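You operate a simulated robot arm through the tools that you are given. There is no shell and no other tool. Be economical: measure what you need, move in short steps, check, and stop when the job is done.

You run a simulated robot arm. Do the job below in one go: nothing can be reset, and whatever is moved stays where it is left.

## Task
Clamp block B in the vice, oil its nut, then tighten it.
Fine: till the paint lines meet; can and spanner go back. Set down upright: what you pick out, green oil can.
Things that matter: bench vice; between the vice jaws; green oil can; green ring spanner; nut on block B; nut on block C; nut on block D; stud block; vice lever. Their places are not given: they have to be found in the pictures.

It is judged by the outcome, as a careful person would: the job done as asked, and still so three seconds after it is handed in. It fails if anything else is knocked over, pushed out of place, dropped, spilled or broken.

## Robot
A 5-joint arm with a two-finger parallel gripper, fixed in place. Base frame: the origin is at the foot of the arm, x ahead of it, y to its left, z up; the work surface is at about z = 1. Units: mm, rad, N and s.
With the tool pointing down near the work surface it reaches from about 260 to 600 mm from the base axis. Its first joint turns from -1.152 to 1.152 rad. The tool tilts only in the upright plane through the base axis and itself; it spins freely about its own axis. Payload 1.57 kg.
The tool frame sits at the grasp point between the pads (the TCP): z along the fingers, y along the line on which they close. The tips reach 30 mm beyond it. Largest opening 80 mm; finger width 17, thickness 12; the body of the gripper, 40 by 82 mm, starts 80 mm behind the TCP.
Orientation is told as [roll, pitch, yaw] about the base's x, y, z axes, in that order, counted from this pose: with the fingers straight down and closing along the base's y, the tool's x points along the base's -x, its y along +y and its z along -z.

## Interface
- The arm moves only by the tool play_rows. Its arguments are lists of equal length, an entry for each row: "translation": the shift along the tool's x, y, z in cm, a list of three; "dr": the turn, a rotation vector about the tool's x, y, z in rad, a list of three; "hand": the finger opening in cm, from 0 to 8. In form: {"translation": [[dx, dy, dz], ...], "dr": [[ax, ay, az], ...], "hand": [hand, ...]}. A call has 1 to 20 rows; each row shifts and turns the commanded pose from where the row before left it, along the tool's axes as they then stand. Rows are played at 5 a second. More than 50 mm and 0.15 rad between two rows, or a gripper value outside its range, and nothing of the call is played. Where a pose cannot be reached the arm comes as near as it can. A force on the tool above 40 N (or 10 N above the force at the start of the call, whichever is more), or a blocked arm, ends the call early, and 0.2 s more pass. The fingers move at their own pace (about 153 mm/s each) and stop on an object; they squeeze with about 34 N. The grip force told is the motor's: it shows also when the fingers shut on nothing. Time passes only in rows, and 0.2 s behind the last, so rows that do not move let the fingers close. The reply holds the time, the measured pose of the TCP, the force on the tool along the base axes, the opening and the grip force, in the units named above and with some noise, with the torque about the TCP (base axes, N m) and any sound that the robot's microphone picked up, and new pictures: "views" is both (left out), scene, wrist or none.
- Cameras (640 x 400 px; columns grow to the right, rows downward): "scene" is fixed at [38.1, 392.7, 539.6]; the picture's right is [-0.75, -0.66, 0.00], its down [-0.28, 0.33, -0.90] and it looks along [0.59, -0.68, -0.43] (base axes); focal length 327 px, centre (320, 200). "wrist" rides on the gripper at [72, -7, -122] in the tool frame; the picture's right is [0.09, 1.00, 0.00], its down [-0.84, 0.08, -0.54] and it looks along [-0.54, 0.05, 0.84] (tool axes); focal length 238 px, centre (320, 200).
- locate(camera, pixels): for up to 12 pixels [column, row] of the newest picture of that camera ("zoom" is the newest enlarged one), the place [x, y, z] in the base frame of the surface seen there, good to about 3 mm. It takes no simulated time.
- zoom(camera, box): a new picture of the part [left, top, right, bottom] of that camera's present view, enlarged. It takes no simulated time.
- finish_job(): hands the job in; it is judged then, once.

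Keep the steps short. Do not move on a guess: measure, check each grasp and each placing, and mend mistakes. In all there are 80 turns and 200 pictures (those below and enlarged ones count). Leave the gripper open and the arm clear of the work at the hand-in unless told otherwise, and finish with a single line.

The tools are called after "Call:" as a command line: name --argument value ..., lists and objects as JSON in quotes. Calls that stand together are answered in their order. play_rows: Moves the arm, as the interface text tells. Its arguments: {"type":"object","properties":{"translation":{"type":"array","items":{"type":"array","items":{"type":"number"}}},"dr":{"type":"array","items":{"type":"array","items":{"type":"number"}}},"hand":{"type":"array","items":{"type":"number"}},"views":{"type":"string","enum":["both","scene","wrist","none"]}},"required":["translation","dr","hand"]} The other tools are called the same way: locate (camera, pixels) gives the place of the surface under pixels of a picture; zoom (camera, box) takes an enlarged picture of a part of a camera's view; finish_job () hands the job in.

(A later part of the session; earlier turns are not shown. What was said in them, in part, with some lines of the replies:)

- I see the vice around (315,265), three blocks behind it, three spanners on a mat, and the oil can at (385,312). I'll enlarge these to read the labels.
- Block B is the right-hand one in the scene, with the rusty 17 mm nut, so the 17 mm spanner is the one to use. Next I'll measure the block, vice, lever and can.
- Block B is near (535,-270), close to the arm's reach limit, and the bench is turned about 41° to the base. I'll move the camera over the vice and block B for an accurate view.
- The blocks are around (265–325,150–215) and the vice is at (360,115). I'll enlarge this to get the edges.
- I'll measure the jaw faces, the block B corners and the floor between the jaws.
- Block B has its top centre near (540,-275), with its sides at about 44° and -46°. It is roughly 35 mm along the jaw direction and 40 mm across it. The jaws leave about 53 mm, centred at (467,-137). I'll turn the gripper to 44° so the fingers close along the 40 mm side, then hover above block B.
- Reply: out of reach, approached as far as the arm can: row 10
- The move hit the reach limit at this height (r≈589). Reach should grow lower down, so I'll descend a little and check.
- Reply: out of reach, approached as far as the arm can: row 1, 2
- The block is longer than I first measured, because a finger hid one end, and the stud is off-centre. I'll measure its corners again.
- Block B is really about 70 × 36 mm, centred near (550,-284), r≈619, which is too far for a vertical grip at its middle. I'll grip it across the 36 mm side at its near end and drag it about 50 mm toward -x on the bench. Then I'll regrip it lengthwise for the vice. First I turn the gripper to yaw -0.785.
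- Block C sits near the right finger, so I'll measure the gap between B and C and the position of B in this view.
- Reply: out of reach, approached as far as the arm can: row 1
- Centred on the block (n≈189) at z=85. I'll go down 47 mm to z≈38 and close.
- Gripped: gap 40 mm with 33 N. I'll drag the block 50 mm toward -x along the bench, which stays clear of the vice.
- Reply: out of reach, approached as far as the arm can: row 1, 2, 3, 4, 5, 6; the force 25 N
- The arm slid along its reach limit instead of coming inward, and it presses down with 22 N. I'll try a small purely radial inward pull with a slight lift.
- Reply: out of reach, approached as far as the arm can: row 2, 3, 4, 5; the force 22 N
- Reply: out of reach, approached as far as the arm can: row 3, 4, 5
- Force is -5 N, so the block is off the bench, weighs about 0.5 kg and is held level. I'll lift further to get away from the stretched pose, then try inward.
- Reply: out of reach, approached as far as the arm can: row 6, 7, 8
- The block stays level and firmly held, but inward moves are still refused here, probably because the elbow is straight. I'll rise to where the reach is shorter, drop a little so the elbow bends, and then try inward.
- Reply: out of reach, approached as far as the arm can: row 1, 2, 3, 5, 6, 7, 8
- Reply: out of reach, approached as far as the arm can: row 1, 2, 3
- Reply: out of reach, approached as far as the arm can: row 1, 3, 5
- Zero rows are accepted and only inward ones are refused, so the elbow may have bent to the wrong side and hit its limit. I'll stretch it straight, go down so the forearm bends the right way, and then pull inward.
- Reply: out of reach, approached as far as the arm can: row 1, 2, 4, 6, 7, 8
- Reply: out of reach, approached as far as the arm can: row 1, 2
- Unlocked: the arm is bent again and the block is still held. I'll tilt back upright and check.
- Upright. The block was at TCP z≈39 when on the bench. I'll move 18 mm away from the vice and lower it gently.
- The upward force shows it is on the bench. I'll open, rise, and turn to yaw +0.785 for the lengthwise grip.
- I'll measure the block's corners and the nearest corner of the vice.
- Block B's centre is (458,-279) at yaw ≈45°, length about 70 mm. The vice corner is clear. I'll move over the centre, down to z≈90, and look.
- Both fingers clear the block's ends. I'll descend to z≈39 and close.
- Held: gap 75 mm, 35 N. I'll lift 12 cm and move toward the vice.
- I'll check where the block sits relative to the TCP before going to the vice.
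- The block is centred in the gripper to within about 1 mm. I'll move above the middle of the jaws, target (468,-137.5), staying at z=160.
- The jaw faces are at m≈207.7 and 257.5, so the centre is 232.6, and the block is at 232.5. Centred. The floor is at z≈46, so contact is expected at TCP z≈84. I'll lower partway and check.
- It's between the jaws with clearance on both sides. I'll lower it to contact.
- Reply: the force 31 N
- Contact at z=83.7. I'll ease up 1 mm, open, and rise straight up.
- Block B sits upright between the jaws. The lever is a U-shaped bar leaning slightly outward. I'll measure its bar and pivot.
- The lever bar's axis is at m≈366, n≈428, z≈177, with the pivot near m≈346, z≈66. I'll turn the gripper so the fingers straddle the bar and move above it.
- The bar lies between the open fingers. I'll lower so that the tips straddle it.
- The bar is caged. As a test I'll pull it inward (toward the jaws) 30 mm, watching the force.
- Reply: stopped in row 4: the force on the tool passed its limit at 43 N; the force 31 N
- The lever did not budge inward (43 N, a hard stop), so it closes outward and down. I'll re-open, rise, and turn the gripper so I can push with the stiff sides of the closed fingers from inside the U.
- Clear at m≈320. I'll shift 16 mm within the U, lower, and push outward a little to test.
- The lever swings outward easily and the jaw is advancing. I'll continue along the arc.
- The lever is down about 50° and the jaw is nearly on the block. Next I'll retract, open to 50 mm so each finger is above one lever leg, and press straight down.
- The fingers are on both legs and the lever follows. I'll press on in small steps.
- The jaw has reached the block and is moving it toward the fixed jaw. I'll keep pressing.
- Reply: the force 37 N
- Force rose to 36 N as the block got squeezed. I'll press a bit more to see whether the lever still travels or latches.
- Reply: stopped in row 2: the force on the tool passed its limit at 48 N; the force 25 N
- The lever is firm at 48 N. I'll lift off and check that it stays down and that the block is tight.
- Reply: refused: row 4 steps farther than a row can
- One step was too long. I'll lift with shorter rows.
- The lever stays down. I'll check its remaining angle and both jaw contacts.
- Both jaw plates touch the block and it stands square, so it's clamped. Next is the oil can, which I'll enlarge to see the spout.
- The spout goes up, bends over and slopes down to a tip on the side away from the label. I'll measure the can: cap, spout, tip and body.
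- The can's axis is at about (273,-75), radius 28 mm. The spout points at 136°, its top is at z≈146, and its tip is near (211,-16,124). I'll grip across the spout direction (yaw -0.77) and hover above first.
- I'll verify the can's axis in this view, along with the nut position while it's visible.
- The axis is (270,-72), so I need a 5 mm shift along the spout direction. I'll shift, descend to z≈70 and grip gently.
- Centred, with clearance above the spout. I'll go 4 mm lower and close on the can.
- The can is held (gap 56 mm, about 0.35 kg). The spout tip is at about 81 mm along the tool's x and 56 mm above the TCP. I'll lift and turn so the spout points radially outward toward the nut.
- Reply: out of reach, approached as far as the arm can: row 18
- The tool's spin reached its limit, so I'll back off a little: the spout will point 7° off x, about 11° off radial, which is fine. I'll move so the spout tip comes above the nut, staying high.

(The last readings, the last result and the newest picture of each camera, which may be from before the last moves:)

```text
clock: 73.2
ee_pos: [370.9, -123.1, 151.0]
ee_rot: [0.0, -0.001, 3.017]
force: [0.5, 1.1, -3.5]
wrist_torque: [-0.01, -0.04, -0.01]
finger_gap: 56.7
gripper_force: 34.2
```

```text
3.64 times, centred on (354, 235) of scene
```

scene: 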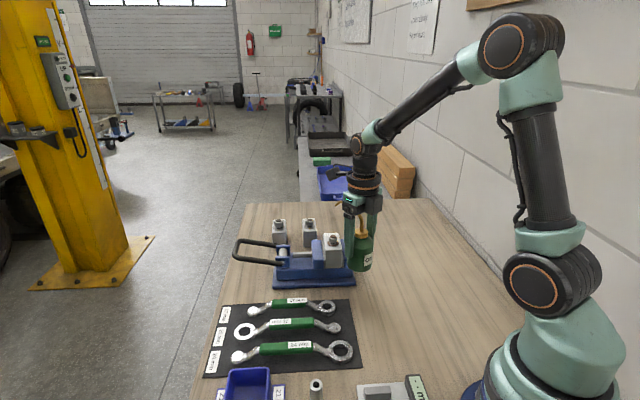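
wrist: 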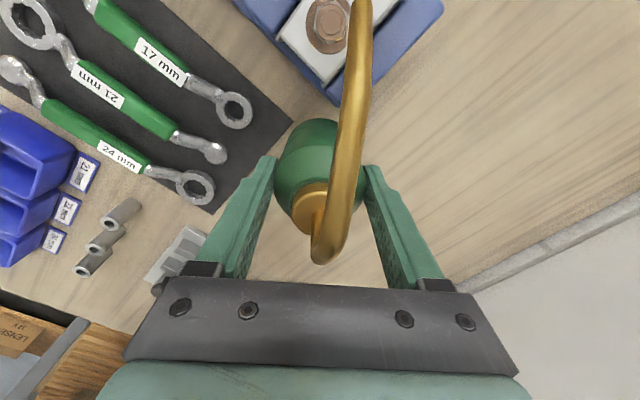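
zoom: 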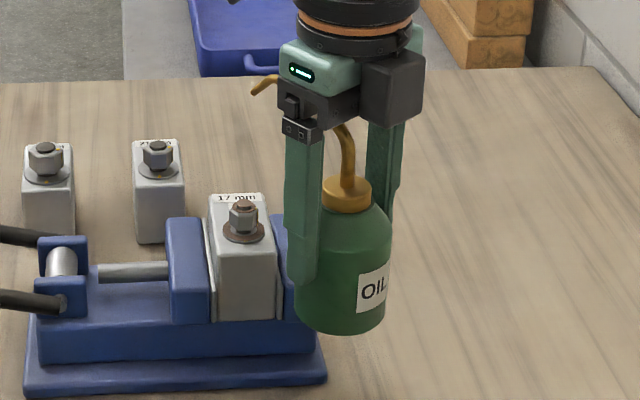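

The tip is visible at scene (336,206) and the nut at (333,236). I'll measure both.

Call:
locate --camera "scene" --pixels '[[335.8, 205.2], [337, 203.6], [340, 201.8], [332.8, 235], [332.8, 236], [333, 239], [333, 243.5], [335.5, 206]]'

Call:
zoom --camera "scene" --box '[320, 195, 352, 250]'

```text
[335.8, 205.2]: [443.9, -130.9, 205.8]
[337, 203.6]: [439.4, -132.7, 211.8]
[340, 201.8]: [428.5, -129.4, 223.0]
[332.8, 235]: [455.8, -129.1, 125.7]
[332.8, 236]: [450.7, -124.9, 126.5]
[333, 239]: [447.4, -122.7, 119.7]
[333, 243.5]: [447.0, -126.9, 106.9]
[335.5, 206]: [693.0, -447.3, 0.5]
```

```text
7.27 times, centred on (336, 222) of scene
```

zoom: 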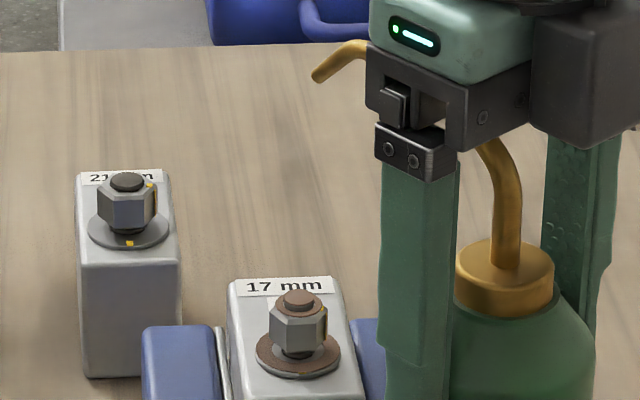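

The tip is at (444.5,-131,206) and the nut axis at about (452.5,-130.5), top z≈125. To clear the vice body I'll bring the tip over the nut with the can still above the jaws. Then I'll tilt it outward about 20° while lowering the tip toward the nut.

Call:
play_rows --translation '[[0.84, -0.18, 1.5], [0, 0, 1.4], [-0.48, 0, 0.43], [-0.43, 0, 0.48], [-0.37, 0, 0.53], [0, 0, 0]]' --dr '[[0, 0, 0], [0, 0, 0], [0.0219, -0.1149, 0], [0.0219, -0.1149, 0], [0.0219, -0.1149, 0], [0, 0, 0]]' --hand '[4.5, 4.5, 4.5, 4.5, 4.5, 4.5]' --views "scene"

Call:
zoom --camera "scene" --box '[290, 180, 418, 290]'

Call:
zoom --camera "scene" --box '[314, 212, 354, 252]'

```text
clock: 74.6
ee_pos: [367.5, -120.3, 110.0]
ee_rot: [-0.072, -0.347, 3.024]
force: [0.4, -1.0, -4.2]
wrist_torque: [-0.03, -0.07, -0.03]
finger_gap: 56.4
gripper_force: 33.8
```

scene: 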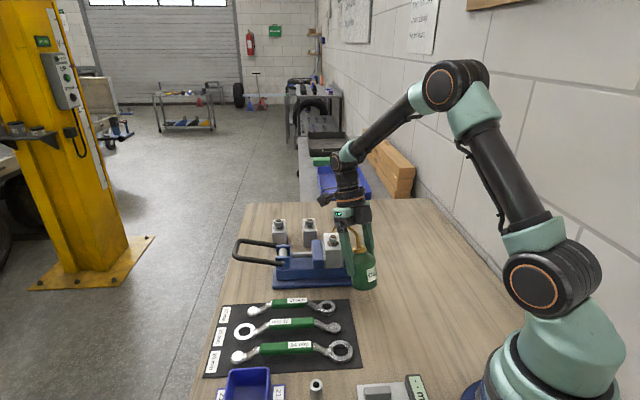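

```text
3.64 times, centred on (354, 235) of scene
```

zoom: 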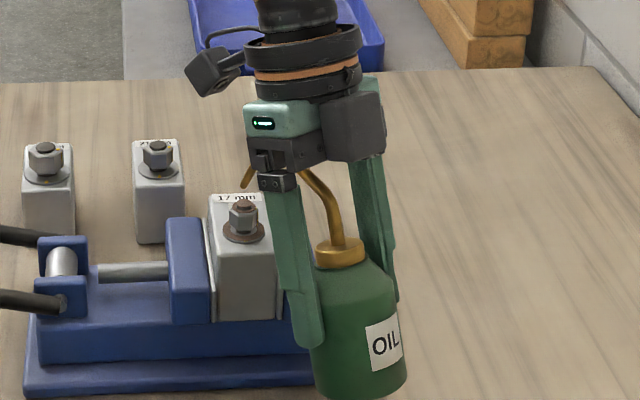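

```text
10.00 times, centred on (334, 232) of scene
```

zoom: 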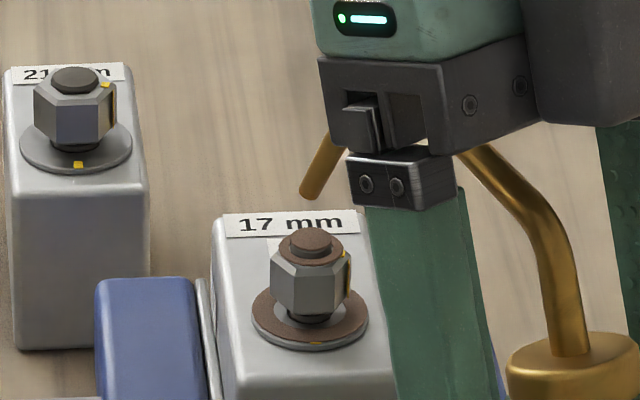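

The tip hangs just above the nut. I'll measure it and its clearance.

Call:
locate --camera "scene" --pixels '[[333.1, 231], [333.6, 229.5], [334.5, 227], [332.9, 235.6], [332.9, 236.5]]'

Call:
play_rows --translation '[[0, 0, 0], [0, 0, 0]]' --dr '[[0, 0, 0], [0, 0, 0]]' --hand '[4.5, 4.5]' --views "wrist"

```text
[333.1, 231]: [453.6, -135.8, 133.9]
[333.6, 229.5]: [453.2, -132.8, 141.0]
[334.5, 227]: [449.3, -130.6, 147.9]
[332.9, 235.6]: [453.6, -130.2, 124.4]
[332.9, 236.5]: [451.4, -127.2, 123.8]
```

```text
clock: 75.2
ee_pos: [366.4, -121.0, 109.1]
ee_rot: [-0.068, -0.346, 3.025]
force: [-0.8, -0.1, -4.0]
wrist_torque: [-0.02, -0.06, -0.01]
finger_gap: 56.3
gripper_force: 33.9
```

wrist: 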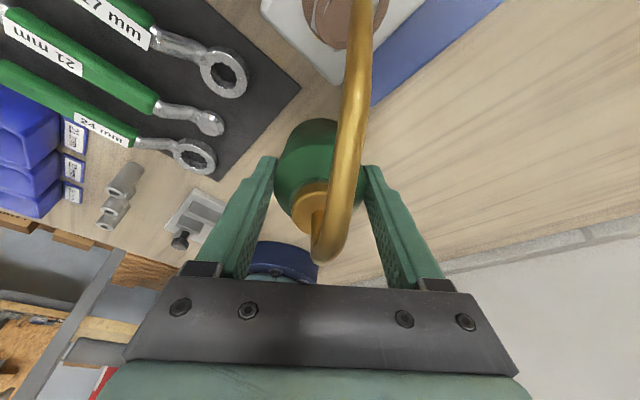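

No oil or sound yet at 20°. I'll correct the tip by 4 mm onto the nut's axis and tilt further about the tip, watching for oil.

Call:
play_rows --translation '[[-0.14, -0.35, 0], [-0.694, -0.144, -1.1], [-0.694, -0.144, -1.1], [0, 0, 0], [0, 0, 0], [0, 0, 0]]' --dr '[[0, 0, 0], [0.0262, -0.1375, 0], [0.0262, -0.1375, 0], [0, 0, 0], [0, 0, 0], [0, 0, 0]]' --hand '[4.5, 4.5, 4.5, 4.5, 4.5, 4.5]' --views "none"

Call:
zoom --camera "scene" --box '[314, 212, 354, 252]'

```text
clock: 76.6
ee_pos: [361.9, -115.1, 135.9]
ee_rot: [-0.129, -0.623, 3.052]
force: [0.7, 0.3, -4.0]
wrist_torque: [-0.04, -0.07, -0.02]
finger_gap: 56.5
gripper_force: 33.6
```

```text
10.00 times, centred on (334, 232) of scene
```

zoom: 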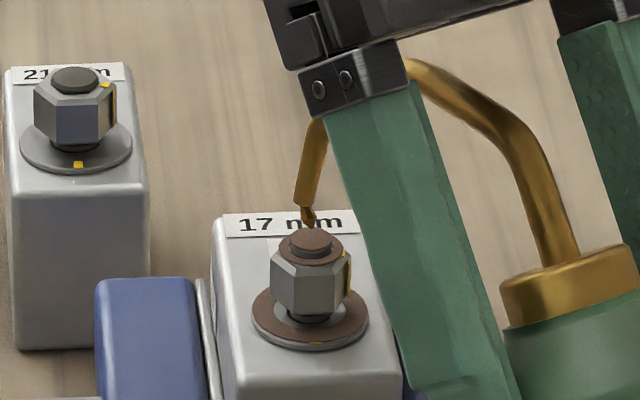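

Oil is coming out of the tip onto the nut. I'll hold for about a second and look again.

Call:
play_rows --translation '[[0, 0, 0], [0, 0, 0], [0, 0, 0]]' --dr '[[0, 0, 0], [0, 0, 0], [0, 0, 0]]' --hand '[4.5, 4.5, 4.5]' --views "none"

Call:
zoom --camera "scene" --box '[322, 222, 346, 252]'

Call:
locate --camera "scene" --pixels '[[332.5, 231], [332.8, 229], [332.9, 236]]'

```text
clock: 77.4
ee_pos: [361.9, -114.9, 137.1]
ee_rot: [-0.13, -0.622, 3.053]
force: [0.0, 0.0, -3.8]
wrist_torque: [-0.05, -0.05, -0.04]
finger_gap: 56.1
gripper_force: 35.0
```

```text
13.33 times, centred on (334, 237) of scene
```

zoom: 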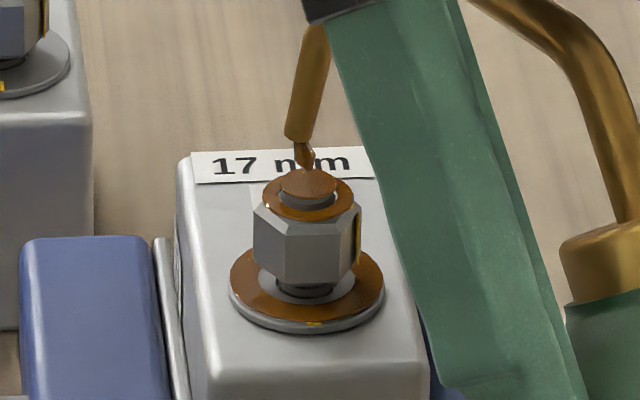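

```text
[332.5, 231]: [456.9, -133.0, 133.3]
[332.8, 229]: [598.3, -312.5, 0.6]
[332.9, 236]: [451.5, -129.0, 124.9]
```

The nut and washer are wet and shiny, so it's oiled. I'll tilt back about the tip right away, then rise and bring the can fully upright.

Call:
play_rows --translation '[[0.84, 0.144, 0.99], [0.84, 0.144, 0.99], [-1.4, 0, -3.8], [-1, 0, -3], [0, 0, 0], [0, 0, 0], [0, 0, 0]]' --dr '[[-0.0262, 0.1375, 0], [-0.0262, 0.1375, 0], [0, 0, 0], [-0.0219, 0.1149, 0], [-0.0219, 0.1149, 0], [-0.0219, 0.1149, 0], [0, 0, 0]]' --hand '[4.5, 4.5, 4.5, 4.5, 4.5, 4.5, 4.5]' --views "scene"

Call:
zoom --camera "scene" --box '[322, 222, 346, 252]'

```text
clock: 79.0
ee_pos: [366.1, -120.1, 181.9]
ee_rot: [0.001, 0.0, 3.016]
force: [-0.3, 0.9, -4.0]
wrist_torque: [0.01, -0.02, 0.01]
finger_gap: 56.5
gripper_force: 33.9
```

scene: 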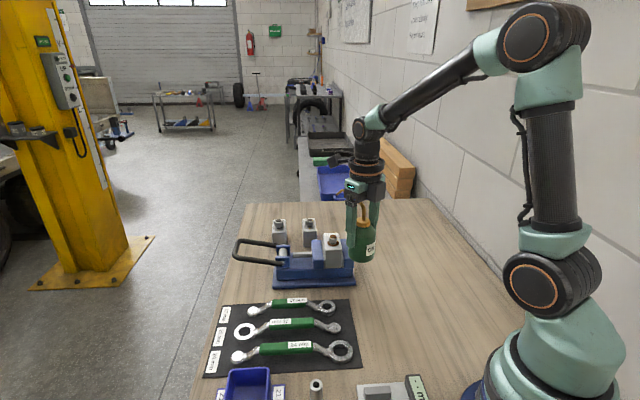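

```text
13.33 times, centred on (334, 237) of scene
```

zoom: 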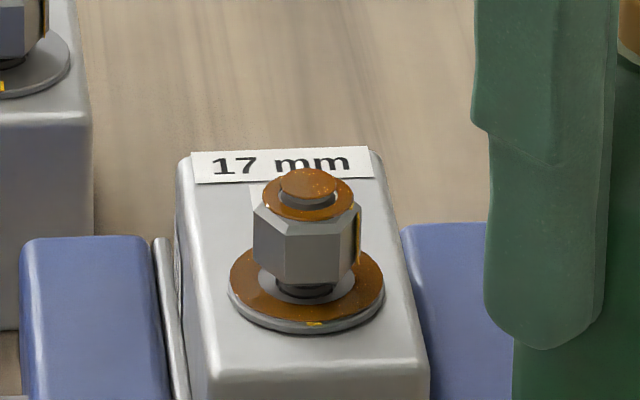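

The nut is wetted and the block hasn't moved. I'll carry the can back to its spot at (270,-73.5) and turn the spout back to its original direction.

Call:
play_rows --translation '[[-3.37, -1.14, 0], [-3.37, -1.14, 0], [-3.37, -1.14, 0], [0, 0, 0], [0, 0, 0], [0, 0, 0], [0, 0, 0], [0, 0, 0], [0, 0, 0], [0, 0, 0], [0, 0, 0], [0, 0, 0], [0, 0, 0], [0, 0, 0], [0, 0, 0], [0, 0, 0], [0, 0, 0], [0, 0, 0], [0, 0, 0], [0, 0, 0]]' --dr '[[0, 0, 0], [0, 0, 0], [0, 0, 0], [0, 0, -0.1471], [0, 0, -0.1471], [0, 0, -0.1471], [0, 0, -0.1471], [0, 0, -0.1471], [0, 0, -0.1471], [0, 0, -0.1471], [0, 0, -0.1471], [0, 0, -0.1471], [0, 0, -0.1471], [0, 0, -0.1471], [0, 0, -0.1471], [0, 0, -0.1471], [0, 0, -0.1471], [0, 0, -0.1471], [0, 0, -0.1471], [0, 0, -0.1471]]' --hand '[4.5, 4.5, 4.5, 4.5, 4.5, 4.5, 4.5, 4.5, 4.5, 4.5, 4.5, 4.5, 4.5, 4.5, 4.5, 4.5, 4.5, 4.5, 4.5, 4.5]' --views "none"

```text
clock: 83.2
ee_pos: [269.1, -73.1, 182.8]
ee_rot: [-0.002, 0.002, -0.764]
force: [0.3, 0.0, -3.1]
wrist_torque: [0.02, 0.02, 0.0]
finger_gap: 56.4
gripper_force: 33.9
```

In place. I'll lower the can to just above the bench, then touch down slowly.

Call:
play_rows --translation '[[0.05, 0.03, 4], [0, 0, 4], [0, 0, 2], [0, 0, 0.9], [0, 0, 0.4], [0, 0, 0.1], [0, 0, 0.1], [0, 0, 0]]' --dr '[[0, 0, 0], [0, 0, 0], [0, 0, 0], [0, 0, 0], [0, 0, 0], [0, 0, 0], [0, 0, 0], [0, 0, 0]]' --hand '[4.5, 4.5, 4.5, 4.5, 4.5, 4.5, 4.5, 4.5]' --views "none"

```text
clock: 85.0
ee_pos: [268.4, -74.7, 66.6]
ee_rot: [-0.001, 0.001, -0.763]
force: [-3.6, 2.4, 13.4]
wrist_torque: [0.14, -0.04, 0.07]
finger_gap: 56.3
gripper_force: 34.2
```

The can is standing on its spot. I'll open, rise, and move above the 17 mm spanner, turning toward its handle direction (about 48°).

Call:
play_rows --translation '[[0, 0, 0], [0, 0, 0], [0, 0, -4], [0, 0, -4.5], [0, 0, -4.5], [-1.13, 3.87, 0], [-1.13, 3.87, 0], [-1.13, 3.87, 0], [-1.13, 3.87, 0], [-1.13, 3.87, 0], [0, 0, 0], [0, 0, 0], [0, 0, 0], [0, 0, 0], [0, 0, 0], [0, 0, 0], [0, 0, 0], [0, 0, 0], [0, 0, 0], [0, 0, 0]]' --dr '[[0, 0, 0], [0, 0, 0], [0, 0, 0], [0, 0, 0], [0, 0, 0], [0, 0, 0], [0, 0, 0], [0, 0, 0], [0, 0, 0], [0, 0, 0], [0, 0, -0.149], [0, 0, -0.149], [0, 0, -0.149], [0, 0, -0.149], [0, 0, -0.149], [0, 0, -0.149], [0, 0, -0.149], [0, 0, -0.149], [0, 0, -0.149], [0, 0, -0.149]]' --hand '[6.5, 8, 8, 8, 8, 8, 8, 8, 8, 8, 8, 8, 8, 8, 8, 8, 8, 8, 8, 8]' --views "both"

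Call:
zoom --camera "wrist" --box '[220, 60, 420, 200]'

Call:
zoom --camera "scene" --box '[200, 280, 420, 400]'

```text
clock: 89.2
ee_pos: [445.1, 27.8, 194.6]
ee_rot: [0.004, 0.007, 0.729]
force: [0.5, 0.1, -0.1]
wrist_torque: [0.0, 0.0, 0.03]
finger_gap: 80.0
gripper_force: 0.0
```

scene: 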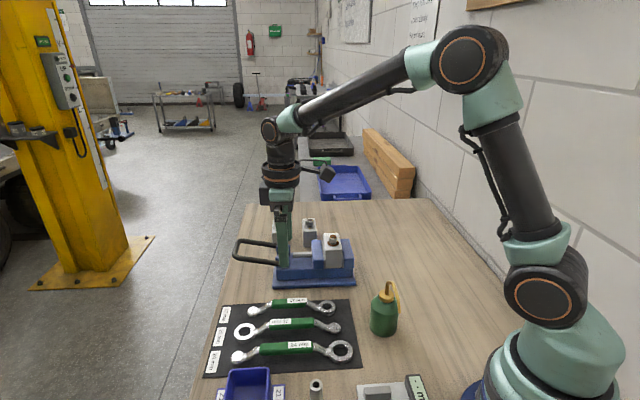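
wrist: 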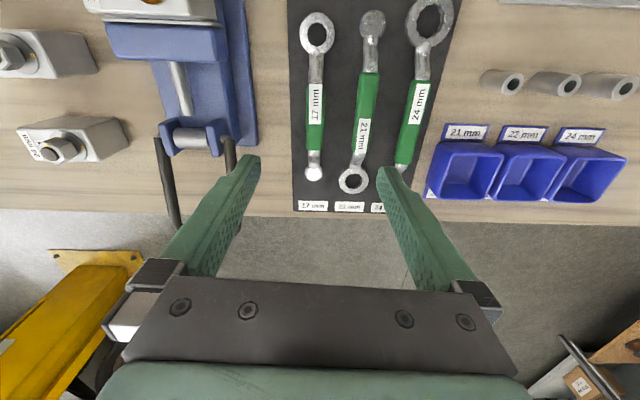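

```text
2.86 times, centred on (320, 130) of wrist
```

zoom: 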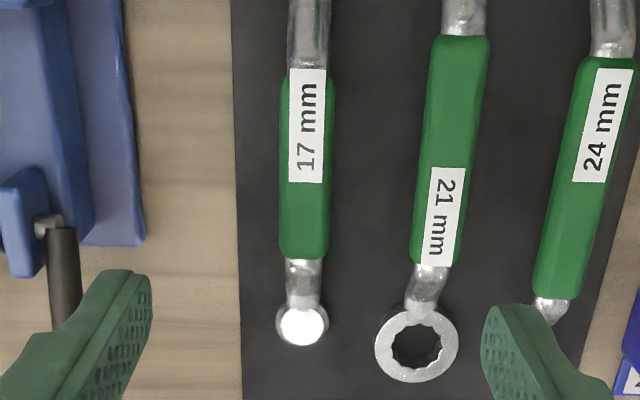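

```text
2.91 times, centred on (310, 340) of scene
```

zoom: 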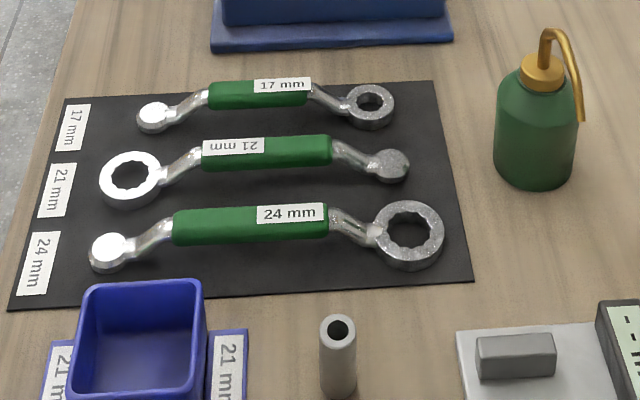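

The can is back. I'll measure the 17 mm spanner: ring, handle ends, heights and the distance to the neighbour.

Call:
locate --camera "wrist" --pixels '[[317, 33], [317, 16], [304, 33], [330, 33], [317, 49], [316, 70], [316, 90], [315, 115], [314, 145], [314, 172], [366, 90], [362, 140]]'

Call:
locate --camera "zoom" --pixels '[[369, 88], [369, 104], [351, 104], [389, 104], [330, 97], [258, 92], [258, 100], [215, 92], [303, 95], [183, 108], [155, 115], [350, 118]]'

```text
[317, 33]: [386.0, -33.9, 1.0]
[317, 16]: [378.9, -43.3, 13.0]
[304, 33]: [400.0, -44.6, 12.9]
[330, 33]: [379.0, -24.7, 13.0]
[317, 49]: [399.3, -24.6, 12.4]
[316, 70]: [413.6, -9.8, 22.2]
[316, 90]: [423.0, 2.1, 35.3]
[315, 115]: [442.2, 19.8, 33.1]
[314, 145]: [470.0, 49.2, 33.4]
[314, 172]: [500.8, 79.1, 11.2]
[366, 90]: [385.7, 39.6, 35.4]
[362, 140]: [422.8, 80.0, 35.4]
```

```text
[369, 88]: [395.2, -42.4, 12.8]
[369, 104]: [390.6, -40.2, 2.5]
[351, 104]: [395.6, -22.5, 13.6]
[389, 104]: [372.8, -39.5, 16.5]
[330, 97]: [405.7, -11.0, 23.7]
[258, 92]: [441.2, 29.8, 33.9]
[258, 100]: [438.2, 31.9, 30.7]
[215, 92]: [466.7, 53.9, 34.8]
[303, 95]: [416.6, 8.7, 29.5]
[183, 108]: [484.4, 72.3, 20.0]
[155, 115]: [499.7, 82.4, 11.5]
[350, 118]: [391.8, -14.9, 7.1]
```

Spanner: ring centre (389.3,-34.3), handle axis at 45.8°, handle middle about (444.4,22.3), top z=34. I'll align, lower to z≈35 with a 40 mm opening, and grip.

Call:
play_rows --translation '[[0, 0, 0], [0.44, -0.33, 4], [0, 0, 4.5], [0, 0, 4], [0, 0, 2], [0, 0, 1.4], [0, 0, 0], [0, 0, 0], [0, 0, 0]]' --dr '[[0.0077, -0.0025, -0.07], [0, 0, 0], [0, 0, 0], [0, 0, 0], [0, 0, 0], [0, 0, 0], [0, 0, 0], [0, 0, 0], [0, 0, 0]]' --hand '[4, 4, 4, 4, 4, 4, 4, 0.5, 0.5]' --views "both"

Call:
zoom --camera "scene" --box '[220, 260, 380, 360]'

```text
clock: 91.2
ee_pos: [443.9, 20.0, 36.1]
ee_rot: [0.001, -0.001, 0.796]
force: [-0.9, 0.1, -0.7]
wrist_torque: [-0.02, 0.0, -0.02]
finger_gap: 21.1
gripper_force: 34.4
```

scene: 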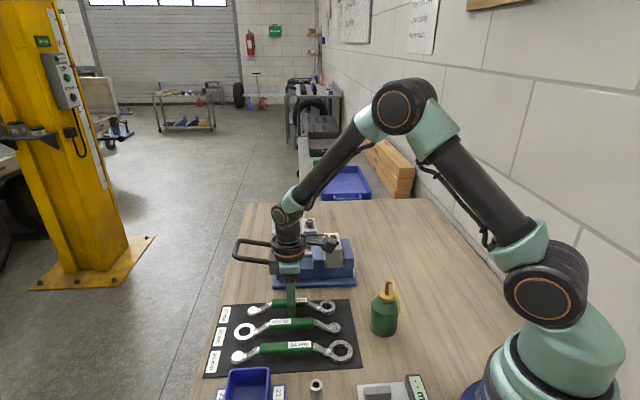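
wrist: 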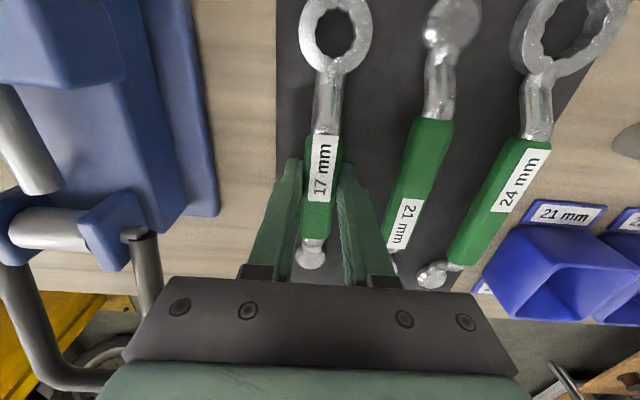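

```text
4.00 times, centred on (300, 310) of scene
```

zoom: 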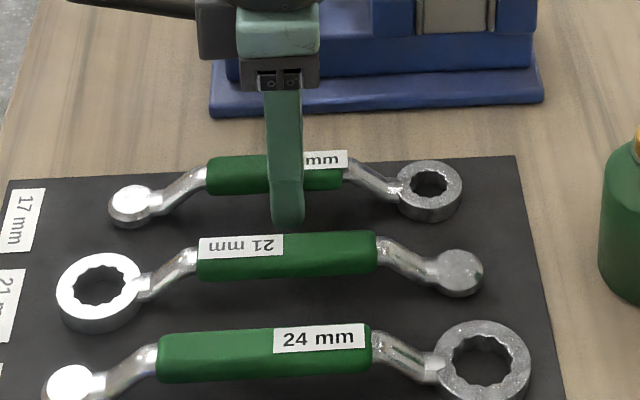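

Gripped: 21 mm handle, 34 N. The ring is 77 mm along the tool's x. I'll lift and bring the ring above the nut, keeping the same orientation.

Call:
play_rows --translation '[[0, 0, -1], [0, 0, -4], [0, 0, -4.5], [0, 0, -4.5], [0.81, -3.72, 0], [0.81, -3.72, 0], [0.81, -3.72, 0], [0, 0, 0], [0, 0, 0]]' --dr '[[0, 0, 0], [0, 0, 0], [0, 0, 0], [0, 0, 0], [0, 0, 0], [0, 0, 0], [0, 0, 0], [0, 0, 0], [0, 0, 0]]' --hand '[0.5, 0.5, 0.5, 0.5, 0.5, 0.5, 0.5, 0.5, 0.5]' --views "both"

Call:
zoom --camera "wrist" --box '[260, 0, 400, 90]'

Call:
zoom --camera "scene" --box '[302, 192, 366, 252]'

```text
clock: 93.2
ee_pos: [507.3, -72.9, 176.1]
ee_rot: [-0.003, -0.002, 0.797]
force: [-0.3, 0.5, -1.9]
wrist_torque: [0.02, 0.01, 0.0]
finger_gap: 21.6
gripper_force: 34.2
```

scene: 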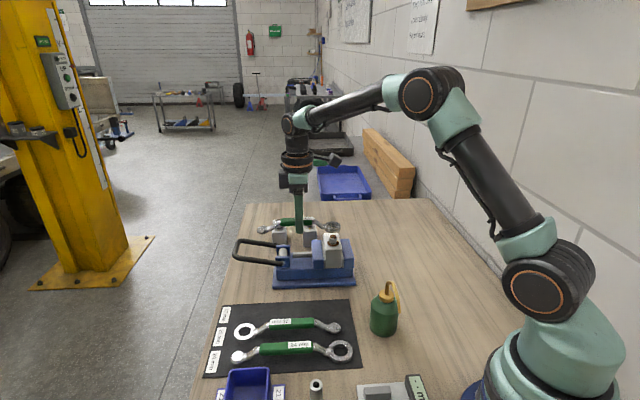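
wrist: 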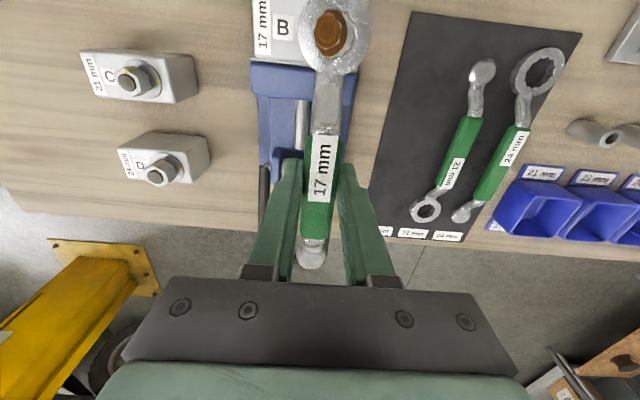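

```text
4.44 times, centred on (330, 45) of wrist
```

zoom: 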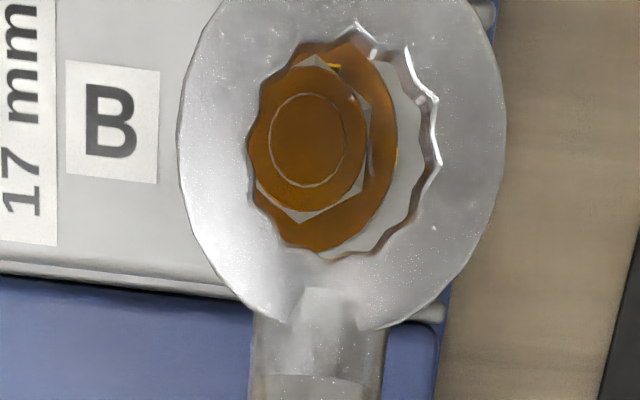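

```text
6.67 times, centred on (334, 222) of scene
```

zoom: 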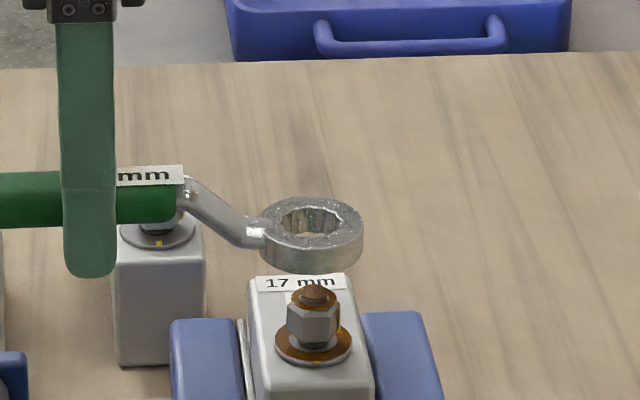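

The ring is almost over the nut, and its points line up with the nut's corners. The nut's paint mark points near image-up (20°) and the washer's mark to the right (97°), so about 75–80° clockwise is needed. I'll measure the ring and nut centres.

Call:
zoom --camera "wrist" --box '[260, 0, 400, 90]'

Call:
locate --camera "zoom" --pixels '[[200, 150], [490, 150], [345, 15], [345, 268], [308, 138], [270, 138], [347, 138], [308, 98], [308, 180], [397, 155], [335, 67], [385, 110]]'

Call:
locate --camera "scene" --pixels '[[325.6, 227.5], [339.8, 229], [332.5, 222.8], [332.5, 232], [333, 235.8]]'

```text
4.44 times, centred on (330, 45) of wrist
```

zoom: 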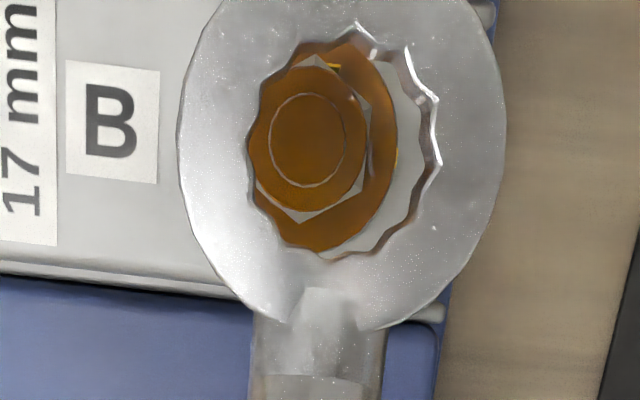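

```text
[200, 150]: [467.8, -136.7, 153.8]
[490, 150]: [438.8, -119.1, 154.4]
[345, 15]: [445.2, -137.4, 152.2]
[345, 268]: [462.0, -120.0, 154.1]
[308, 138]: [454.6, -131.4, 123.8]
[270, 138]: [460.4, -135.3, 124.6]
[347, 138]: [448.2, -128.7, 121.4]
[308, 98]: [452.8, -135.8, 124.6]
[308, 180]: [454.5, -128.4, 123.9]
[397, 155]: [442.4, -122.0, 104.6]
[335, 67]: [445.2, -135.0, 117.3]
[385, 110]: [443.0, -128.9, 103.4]
```

```text
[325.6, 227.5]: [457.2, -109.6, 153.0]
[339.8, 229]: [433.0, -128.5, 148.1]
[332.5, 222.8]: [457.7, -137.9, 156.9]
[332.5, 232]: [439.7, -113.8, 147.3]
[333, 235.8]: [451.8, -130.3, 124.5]
```

The nut is 1.7 mm and -3.3 mm from the ring centre in the tool's x and y. I'll correct that, lower to just above the nut, and check again.

Call:
play_rows --translation '[[0.17, -0.33, 0], [0, 0, 1.0], [0, 0, 0.8], [0, 0, 0]]' --dr '[[0, 0, 0], [0, 0, 0], [0, 0, 0], [0, 0, 0]]' --hand '[0.5, 0.5, 0.5, 0.5]' --views "none"

Call:
zoom --camera "wrist" --box '[260, 0, 400, 90]'

Call:
zoom --camera "scene" --box '[302, 202, 366, 262]'

```text
clock: 94.2
ee_pos: [507.9, -77.4, 160.0]
ee_rot: [-0.003, -0.002, 0.795]
force: [0.8, -0.3, -2.5]
wrist_torque: [-0.01, 0.0, 0.0]
finger_gap: 21.3
gripper_force: 34.3
```

```text
4.44 times, centred on (330, 45) of wrist
```

zoom: 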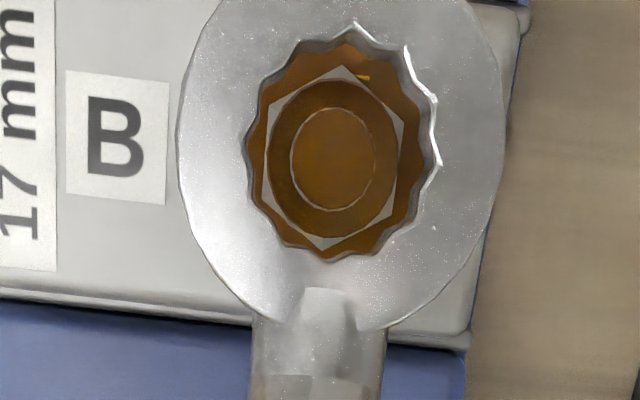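

```text
6.67 times, centred on (334, 232) of scene
```

zoom: 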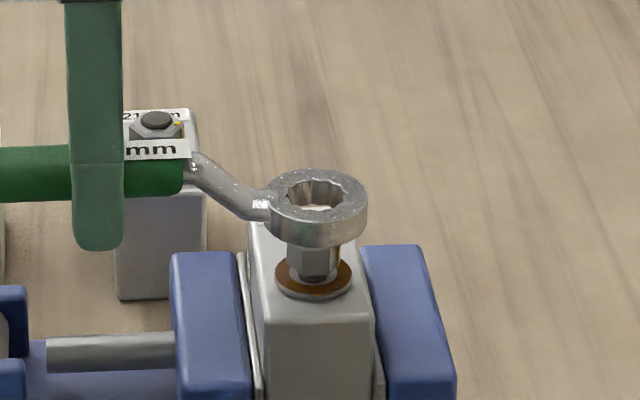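

Well aligned; about 1 mm of correction remains. I'll lower the ring onto the nut in small steps.

Call:
play_rows --translation '[[-0.1, -0.04, 0.3], [0, 0, 0.4], [0, 0, 0.4], [0, 0, 0.3], [0, 0, 0.3], [0, 0, 0]]' --dr '[[0, 0, 0], [0, 0, 0], [0, 0, 0], [0, 0, 0], [0, 0, 0], [0, 0, 0]]' --hand '[0.5, 0.5, 0.5, 0.5, 0.5, 0.5]' --views "none"

Call:
zoom --camera "wrist" --box '[260, 0, 400, 90]'

Call:
zoom --camera "scene" --box '[302, 202, 366, 262]'

```text
clock: 95.6
ee_pos: [508.9, -77.8, 141.7]
ee_rot: [-0.004, -0.001, 0.796]
force: [0.2, -0.2, -1.1]
wrist_torque: [-0.01, -0.03, 0.01]
finger_gap: 21.3
gripper_force: 33.7
```

```text
4.44 times, centred on (330, 45) of wrist
```

zoom: 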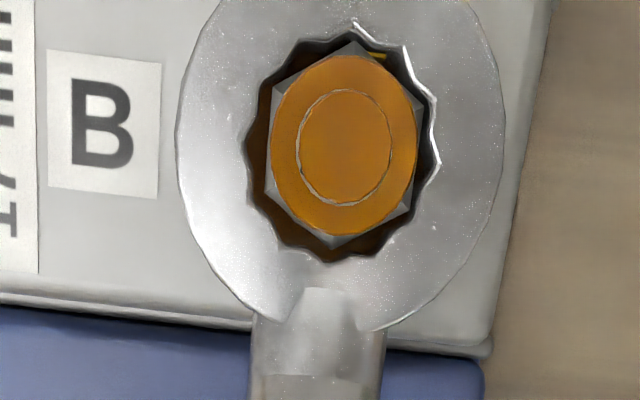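

```text
6.67 times, centred on (334, 232) of scene
```

zoom: 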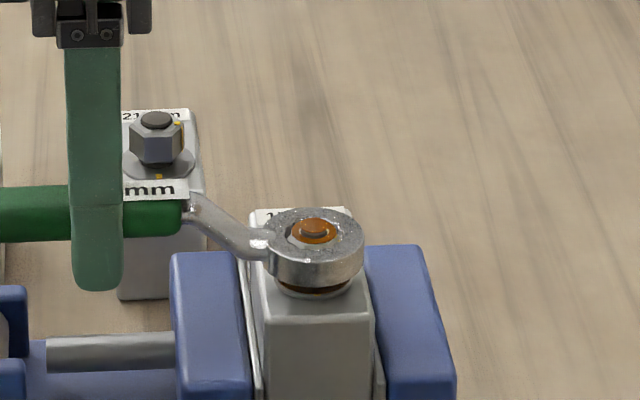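

The ring is seated around the nut with no side force. I'll turn clockwise about the nut's axis, first by about 23°, and check.

Call:
play_rows --translation '[[0.039, -0.779, 0.1], [0.039, -0.779, 0], [0.039, -0.779, 0], [0.039, -0.779, 0], [0, 0, 0]]' --dr '[[0, 0, 0.1], [0, 0, 0.1], [0, 0, 0.1], [0, 0, 0.1], [0, 0, 0]]' --hand '[0.5, 0.5, 0.5, 0.5, 0.5]' --views "none"

Call:
zoom --camera "wrist" --box '[260, 0, 400, 90]'

Call:
zoom --camera "scene" --box '[302, 202, 366, 262]'

```text
clock: 96.8
ee_pos: [526.9, -102.3, 142.9]
ee_rot: [-0.002, -0.004, 0.395]
force: [0.2, -0.3, -1.9]
wrist_torque: [0.02, -0.01, -0.02]
finger_gap: 21.4
gripper_force: 34.4
```

```text
4.44 times, centred on (330, 45) of wrist
```

zoom: 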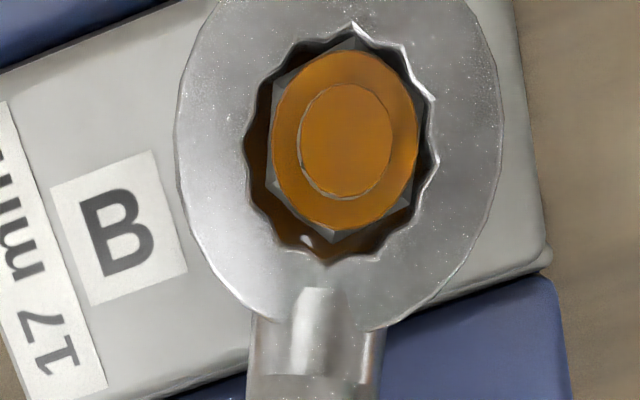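

```text
6.67 times, centred on (334, 232) of scene
5 turns are left
```

zoom: 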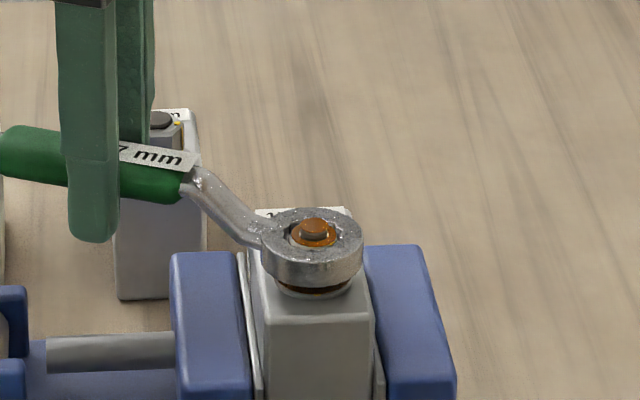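

Only 5 turns remain, so I'll combine steps. The nut is turning with the spanner and the block is steady. From the measured marks (nut ≈203°, washer ≈135.5°), about 45° clockwise remains after the 23° already done. I'll turn that, lift the ring clear, and look at the paint lines.

Call:
play_rows --translation '[[0.039, -0.774, 0], [0.039, -0.774, 0], [0.039, -0.774, 0], [0.039, -0.774, 0], [0.039, -0.774, 0], [0.039, -0.774, 0], [0.039, -0.774, 0], [0.039, -0.774, 0], [0, 0, 0]]' --dr '[[0, 0, 0.0994], [0, 0, 0.0994], [0, 0, 0.0994], [0, 0, 0.0994], [0, 0, 0.0994], [0, 0, 0.0994], [0, 0, 0.0994], [0, 0, 0.0994], [0, 0, 0]]' --hand '[0.5, 0.5, 0.5, 0.5, 0.5, 0.5, 0.5, 0.5, 0.5]' --views "none"

Call:
play_rows --translation '[[0, 0, -1], [0, 0, -1.5], [0, 0, -2], [0, 0, 0]]' --dr '[[0, 0, 0], [0, 0, 0], [0, 0, 0], [0, 0, 0]]' --hand '[0.5, 0.5, 0.5, 0.5]' --views "both"

Call:
zoom --camera "wrist" --box '[295, 5, 365, 60]'

Call:
zoom --camera "scene" --box '[322, 222, 346, 252]'

```text
clock: 98.8
ee_pos: [524.7, -163.8, 142.8]
ee_rot: [0.0, -0.007, -0.403]
force: [0.1, 3.8, -1.7]
wrist_torque: [0.12, 0.01, 0.31]
finger_gap: 21.4
gripper_force: 34.0
```

```text
clock: 99.8
ee_pos: [525.4, -161.6, 188.1]
ee_rot: [0.0, -0.006, -0.399]
force: [-0.3, -0.6, -1.0]
wrist_torque: [0.01, 0.0, -0.04]
finger_gap: 21.6
gripper_force: 34.1
```

scene: 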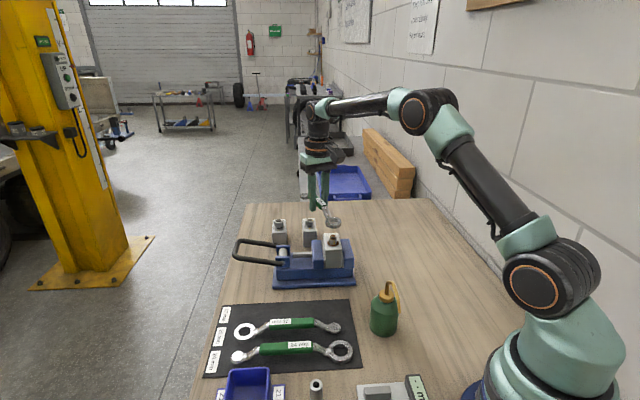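
wrist: 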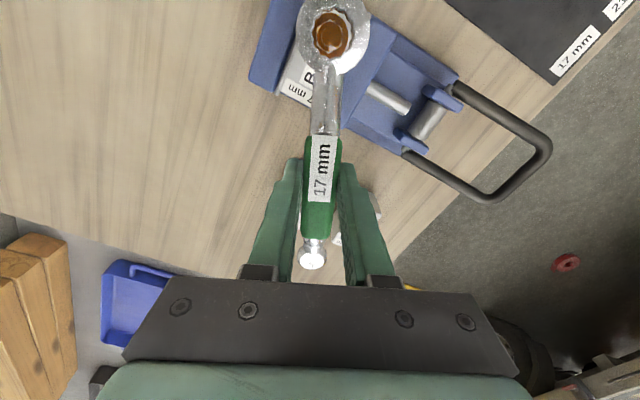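

```text
7.27 times, centred on (330, 32) of wrist
```

zoom: 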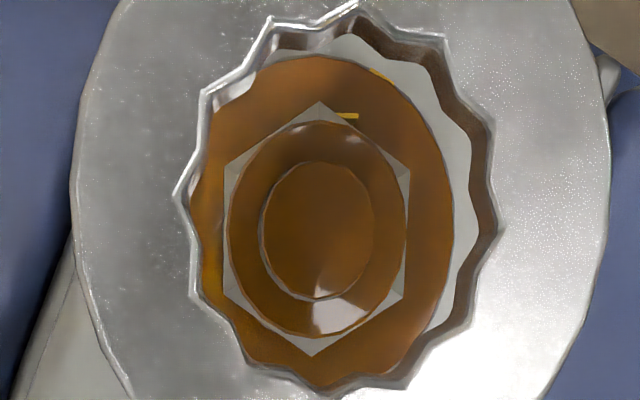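

```text
13.33 times, centred on (334, 237) of scene
4 turns are left
```

zoom: 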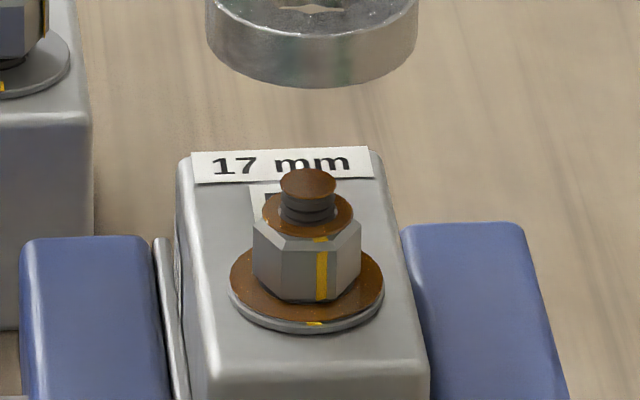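

The view is very clear. The nut line is at scene x=322 and the washer line at 315, so about 10° clockwise still remains. I'll back off 3°, re-seat the ring, turn to add 10.5°, lift again and look.

Call:
play_rows --translation '[[-0.04, 0.27, 0], [0, 0, 1.5], [0, 0, 1.2], [0, 0, 0.7], [0, 0, 0.6], [0, 0, 0.5], [0, 0, 0]]' --dr '[[0, 0, -0.05], [0, 0, 0], [0, 0, 0], [0, 0, 0], [0, 0, 0], [0, 0, 0], [0, 0, 0]]' --hand '[0.5, 0.5, 0.5, 0.5, 0.5, 0.5, 0.5]' --views "none"

Call:
play_rows --translation '[[0.0235, -0.606, 0], [0.0235, -0.606, 0], [0.0235, -0.606, 0], [0, 0, 0]]' --dr '[[0, 0, 0.0777], [0, 0, 0.0777], [0, 0, 0.0777], [0, 0, 0]]' --hand '[0.5, 0.5, 0.5, 0.5]' --views "none"

Call:
play_rows --translation '[[0, 0, -1], [0, 0, -1.5], [0, 0, -2], [0, 0, 0]]' --dr '[[0, 0, 0], [0, 0, 0], [0, 0, 0], [0, 0, 0]]' --hand '[0.5, 0.5, 0.5, 0.5]' --views "none"

Call:
zoom --camera "wrist" --box '[295, 5, 365, 60]'

Call:
zoom --camera "scene" --box '[322, 222, 346, 252]'

```text
clock: 101.4
ee_pos: [527.0, -160.1, 142.9]
ee_rot: [0.0, -0.002, -0.351]
force: [-3.7, 7.3, 0.0]
wrist_torque: [0.27, 0.29, -0.41]
finger_gap: 21.3
gripper_force: 34.8
```

```text
clock: 102.4
ee_pos: [519.2, -175.7, 143.8]
ee_rot: [0.002, -0.006, -0.585]
force: [-0.2, 16.3, -6.9]
wrist_torque: [0.27, -0.28, 0.02]
finger_gap: 21.4
gripper_force: 34.1
```

```text
clock: 103.4
ee_pos: [519.9, -176.8, 189.0]
ee_rot: [0.001, -0.007, -0.582]
force: [-0.8, -1.3, -2.1]
wrist_torque: [-0.01, -0.01, 0.03]
finger_gap: 21.5
gripper_force: 33.7
```

```text
7.27 times, centred on (330, 32) of wrist
```

zoom: 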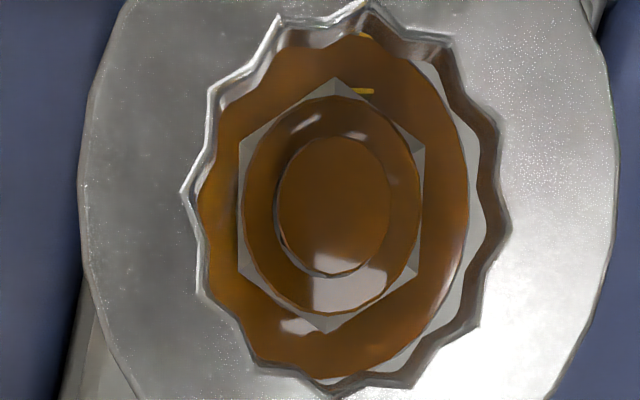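

```text
13.33 times, centred on (334, 237) of scene
3 turns are left
```

zoom: 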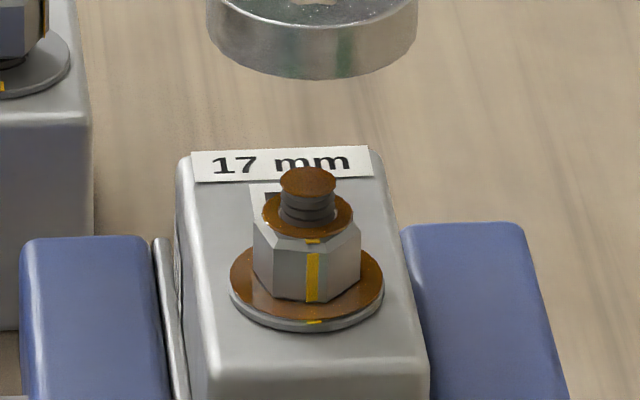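

The paint lines now meet: nut line at x≈313, washer line at 315, within about 2°. I'll return the spanner by turning back to its original angle, moving over its place on the mat, and lowering partway for a final check.

Call:
play_rows --translation '[[0, 0, 0], [0, 0, 0], [0, 0, 0], [0, 0, 0], [0, 0, 0], [0, 0, 0], [0, 0, 0], [0, 0, 0], [0, 0, 0], [0, 0, 0], [-1.746, 3.84, 0], [-1.746, 3.84, 0], [-1.746, 3.84, 0], [-1.746, 3.84, 0], [-1.746, 3.84, 0], [0, 0, 0], [0, 0, 4], [0, 0, 4], [0, 0, 4], [0, 0, 0]]' --dr '[[0, 0, -0.1378], [0, 0, -0.1378], [0, 0, -0.1378], [0, 0, -0.1378], [0, 0, -0.1378], [0, 0, -0.1378], [0, 0, -0.1378], [0, 0, -0.1378], [0, 0, -0.1378], [0, 0, -0.1378], [0, 0, 0], [0, 0, 0], [0, 0, 0], [0, 0, 0], [0, 0, 0], [0, 0, 0], [0, 0, 0], [0, 0, 0], [0, 0, 0], [0, 0, 0]]' --hand '[0.5, 0.5, 0.5, 0.5, 0.5, 0.5, 0.5, 0.5, 0.5, 0.5, 0.5, 0.5, 0.5, 0.5, 0.5, 0.5, 0.5, 0.5, 0.5, 0.5]' --views "both"

Call:
zoom --camera "scene" --box '[200, 270, 400, 380]'

```text
clock: 107.6
ee_pos: [442.1, 18.5, 66.0]
ee_rot: [-0.002, -0.001, 0.796]
force: [0.9, -0.6, -1.8]
wrist_torque: [0.0, 0.04, -0.03]
finger_gap: 21.3
gripper_force: 34.2
```

scene: 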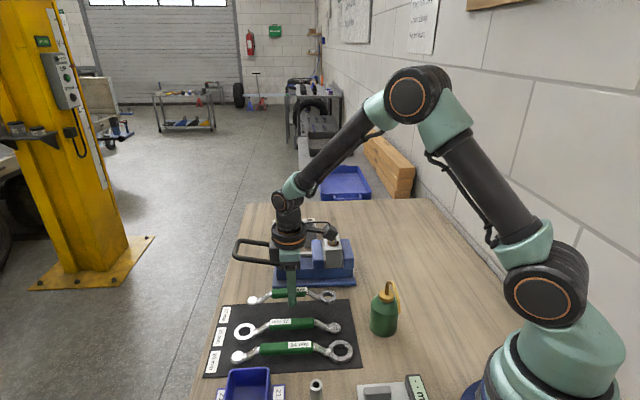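
wrist: 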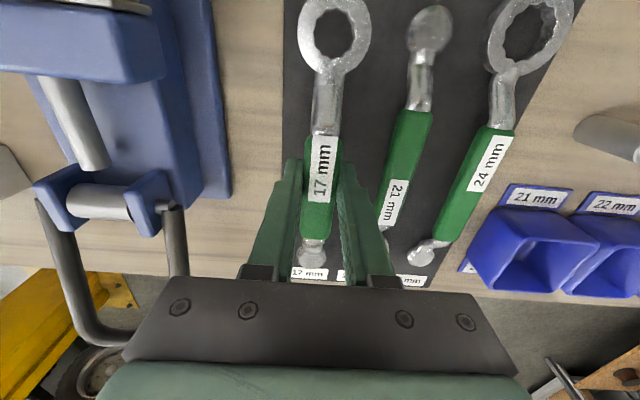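

```text
3.20 times, centred on (300, 325) of scene
2 turns are left
```

zoom: 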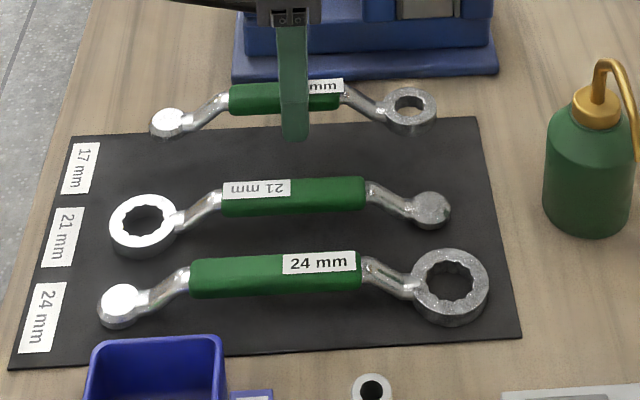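

Two turns are left. I'm 2 mm short, so I'll correct that, lower the spanner onto the mat, open, and rise well clear with the gripper open.

Call:
play_rows --translation '[[-0.23, -0.02, 1.0], [0, 0, 1.0], [0, 0, 0.6], [0, 0, 0.25], [0, 0, 0.1], [0, 0, 0]]' --dr '[[0, 0, 0], [0, 0, 0], [0, 0, 0], [0, 0, 0], [0, 0, 0], [0, 0, 0]]' --hand '[0.5, 0.5, 0.5, 0.5, 0.5, 0.5]' --views "none"

Call:
play_rows --translation '[[0, 0, 0], [0, 0, 0], [0, 0, 0], [0, 0, 0]]' --dr '[[0, 0, 0], [0, 0, 0], [0, 0, 0], [0, 0, 0]]' --hand '[2.4, 3, 4.2, 4.2]' --views "none"

Call:
play_rows --translation '[[0, 0, -1], [0, 0, -3], [0, 0, -4], [0, 0, -4], [0, 0, -4.5], [0, 0, -4.5], [0, 0, 0]]' --dr '[[0, 0, 0], [0, 0, 0], [0, 0, 0], [0, 0, 0], [0, 0, 0], [0, 0, 0], [0, 0, 0]]' --hand '[4.2, 4.2, 4.2, 8, 8, 8, 8]' --views "both"

Call:
zoom --camera "scene" --box '[200, 200, 440, 380]'

```text
clock: 109.0
ee_pos: [447.2, 19.3, 36.3]
ee_rot: [-0.001, -0.003, 0.796]
force: [-2.1, -1.1, 6.7]
wrist_torque: [0.3, -0.2, 0.09]
finger_gap: 21.6
gripper_force: 34.0
```

```text
clock: 110.0
ee_pos: [447.2, 19.7, 35.5]
ee_rot: [-0.001, 0.001, 0.795]
force: [-0.7, 0.3, -0.2]
wrist_torque: [-0.01, 0.01, -0.05]
finger_gap: 42.0
gripper_force: 0.0
```

```text
clock: 111.6
ee_pos: [443.5, 22.7, 245.2]
ee_rot: [0.0, -0.002, 0.795]
force: [0.0, 0.2, 0.4]
wrist_torque: [0.01, 0.0, 0.01]
finger_gap: 80.0
gripper_force: 0.0
```

scene: 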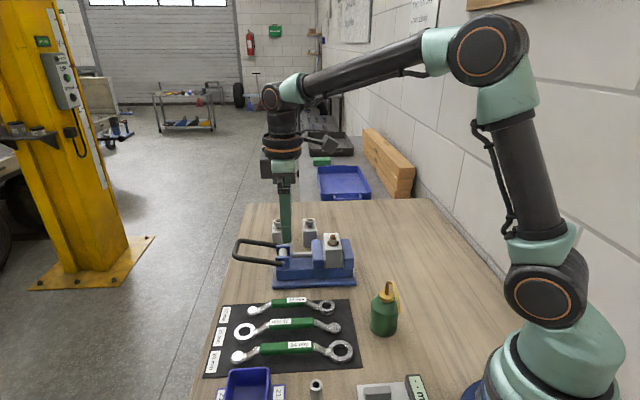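
wrist: 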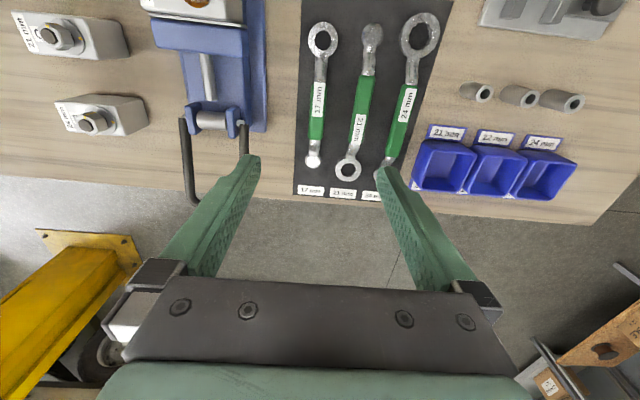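

```text
2.22 times, centred on (320, 290) of scene
1 turns are left
```

zoom: 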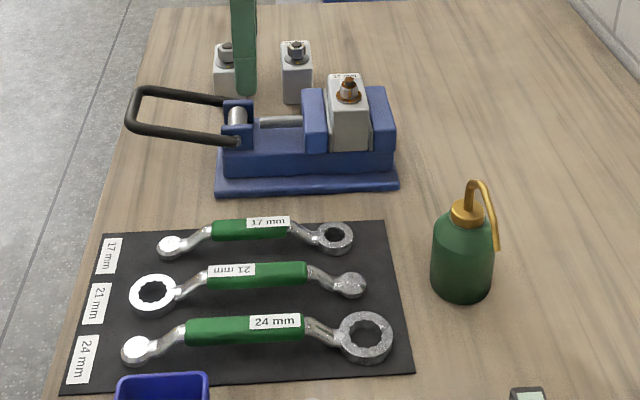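

Block B is clamped and oiled, and its paint lines meet. The spanner and can are back in place, and the arm is clear with the gripper open, so I'm handing in.

Call:
finish_job

```text
The job is handed in.
```

Block B is clamped in the vice, its nut is oiled and tightened until the paint lines meet (within about 2°), and the oil can and 17 mm spanner are back in their places.
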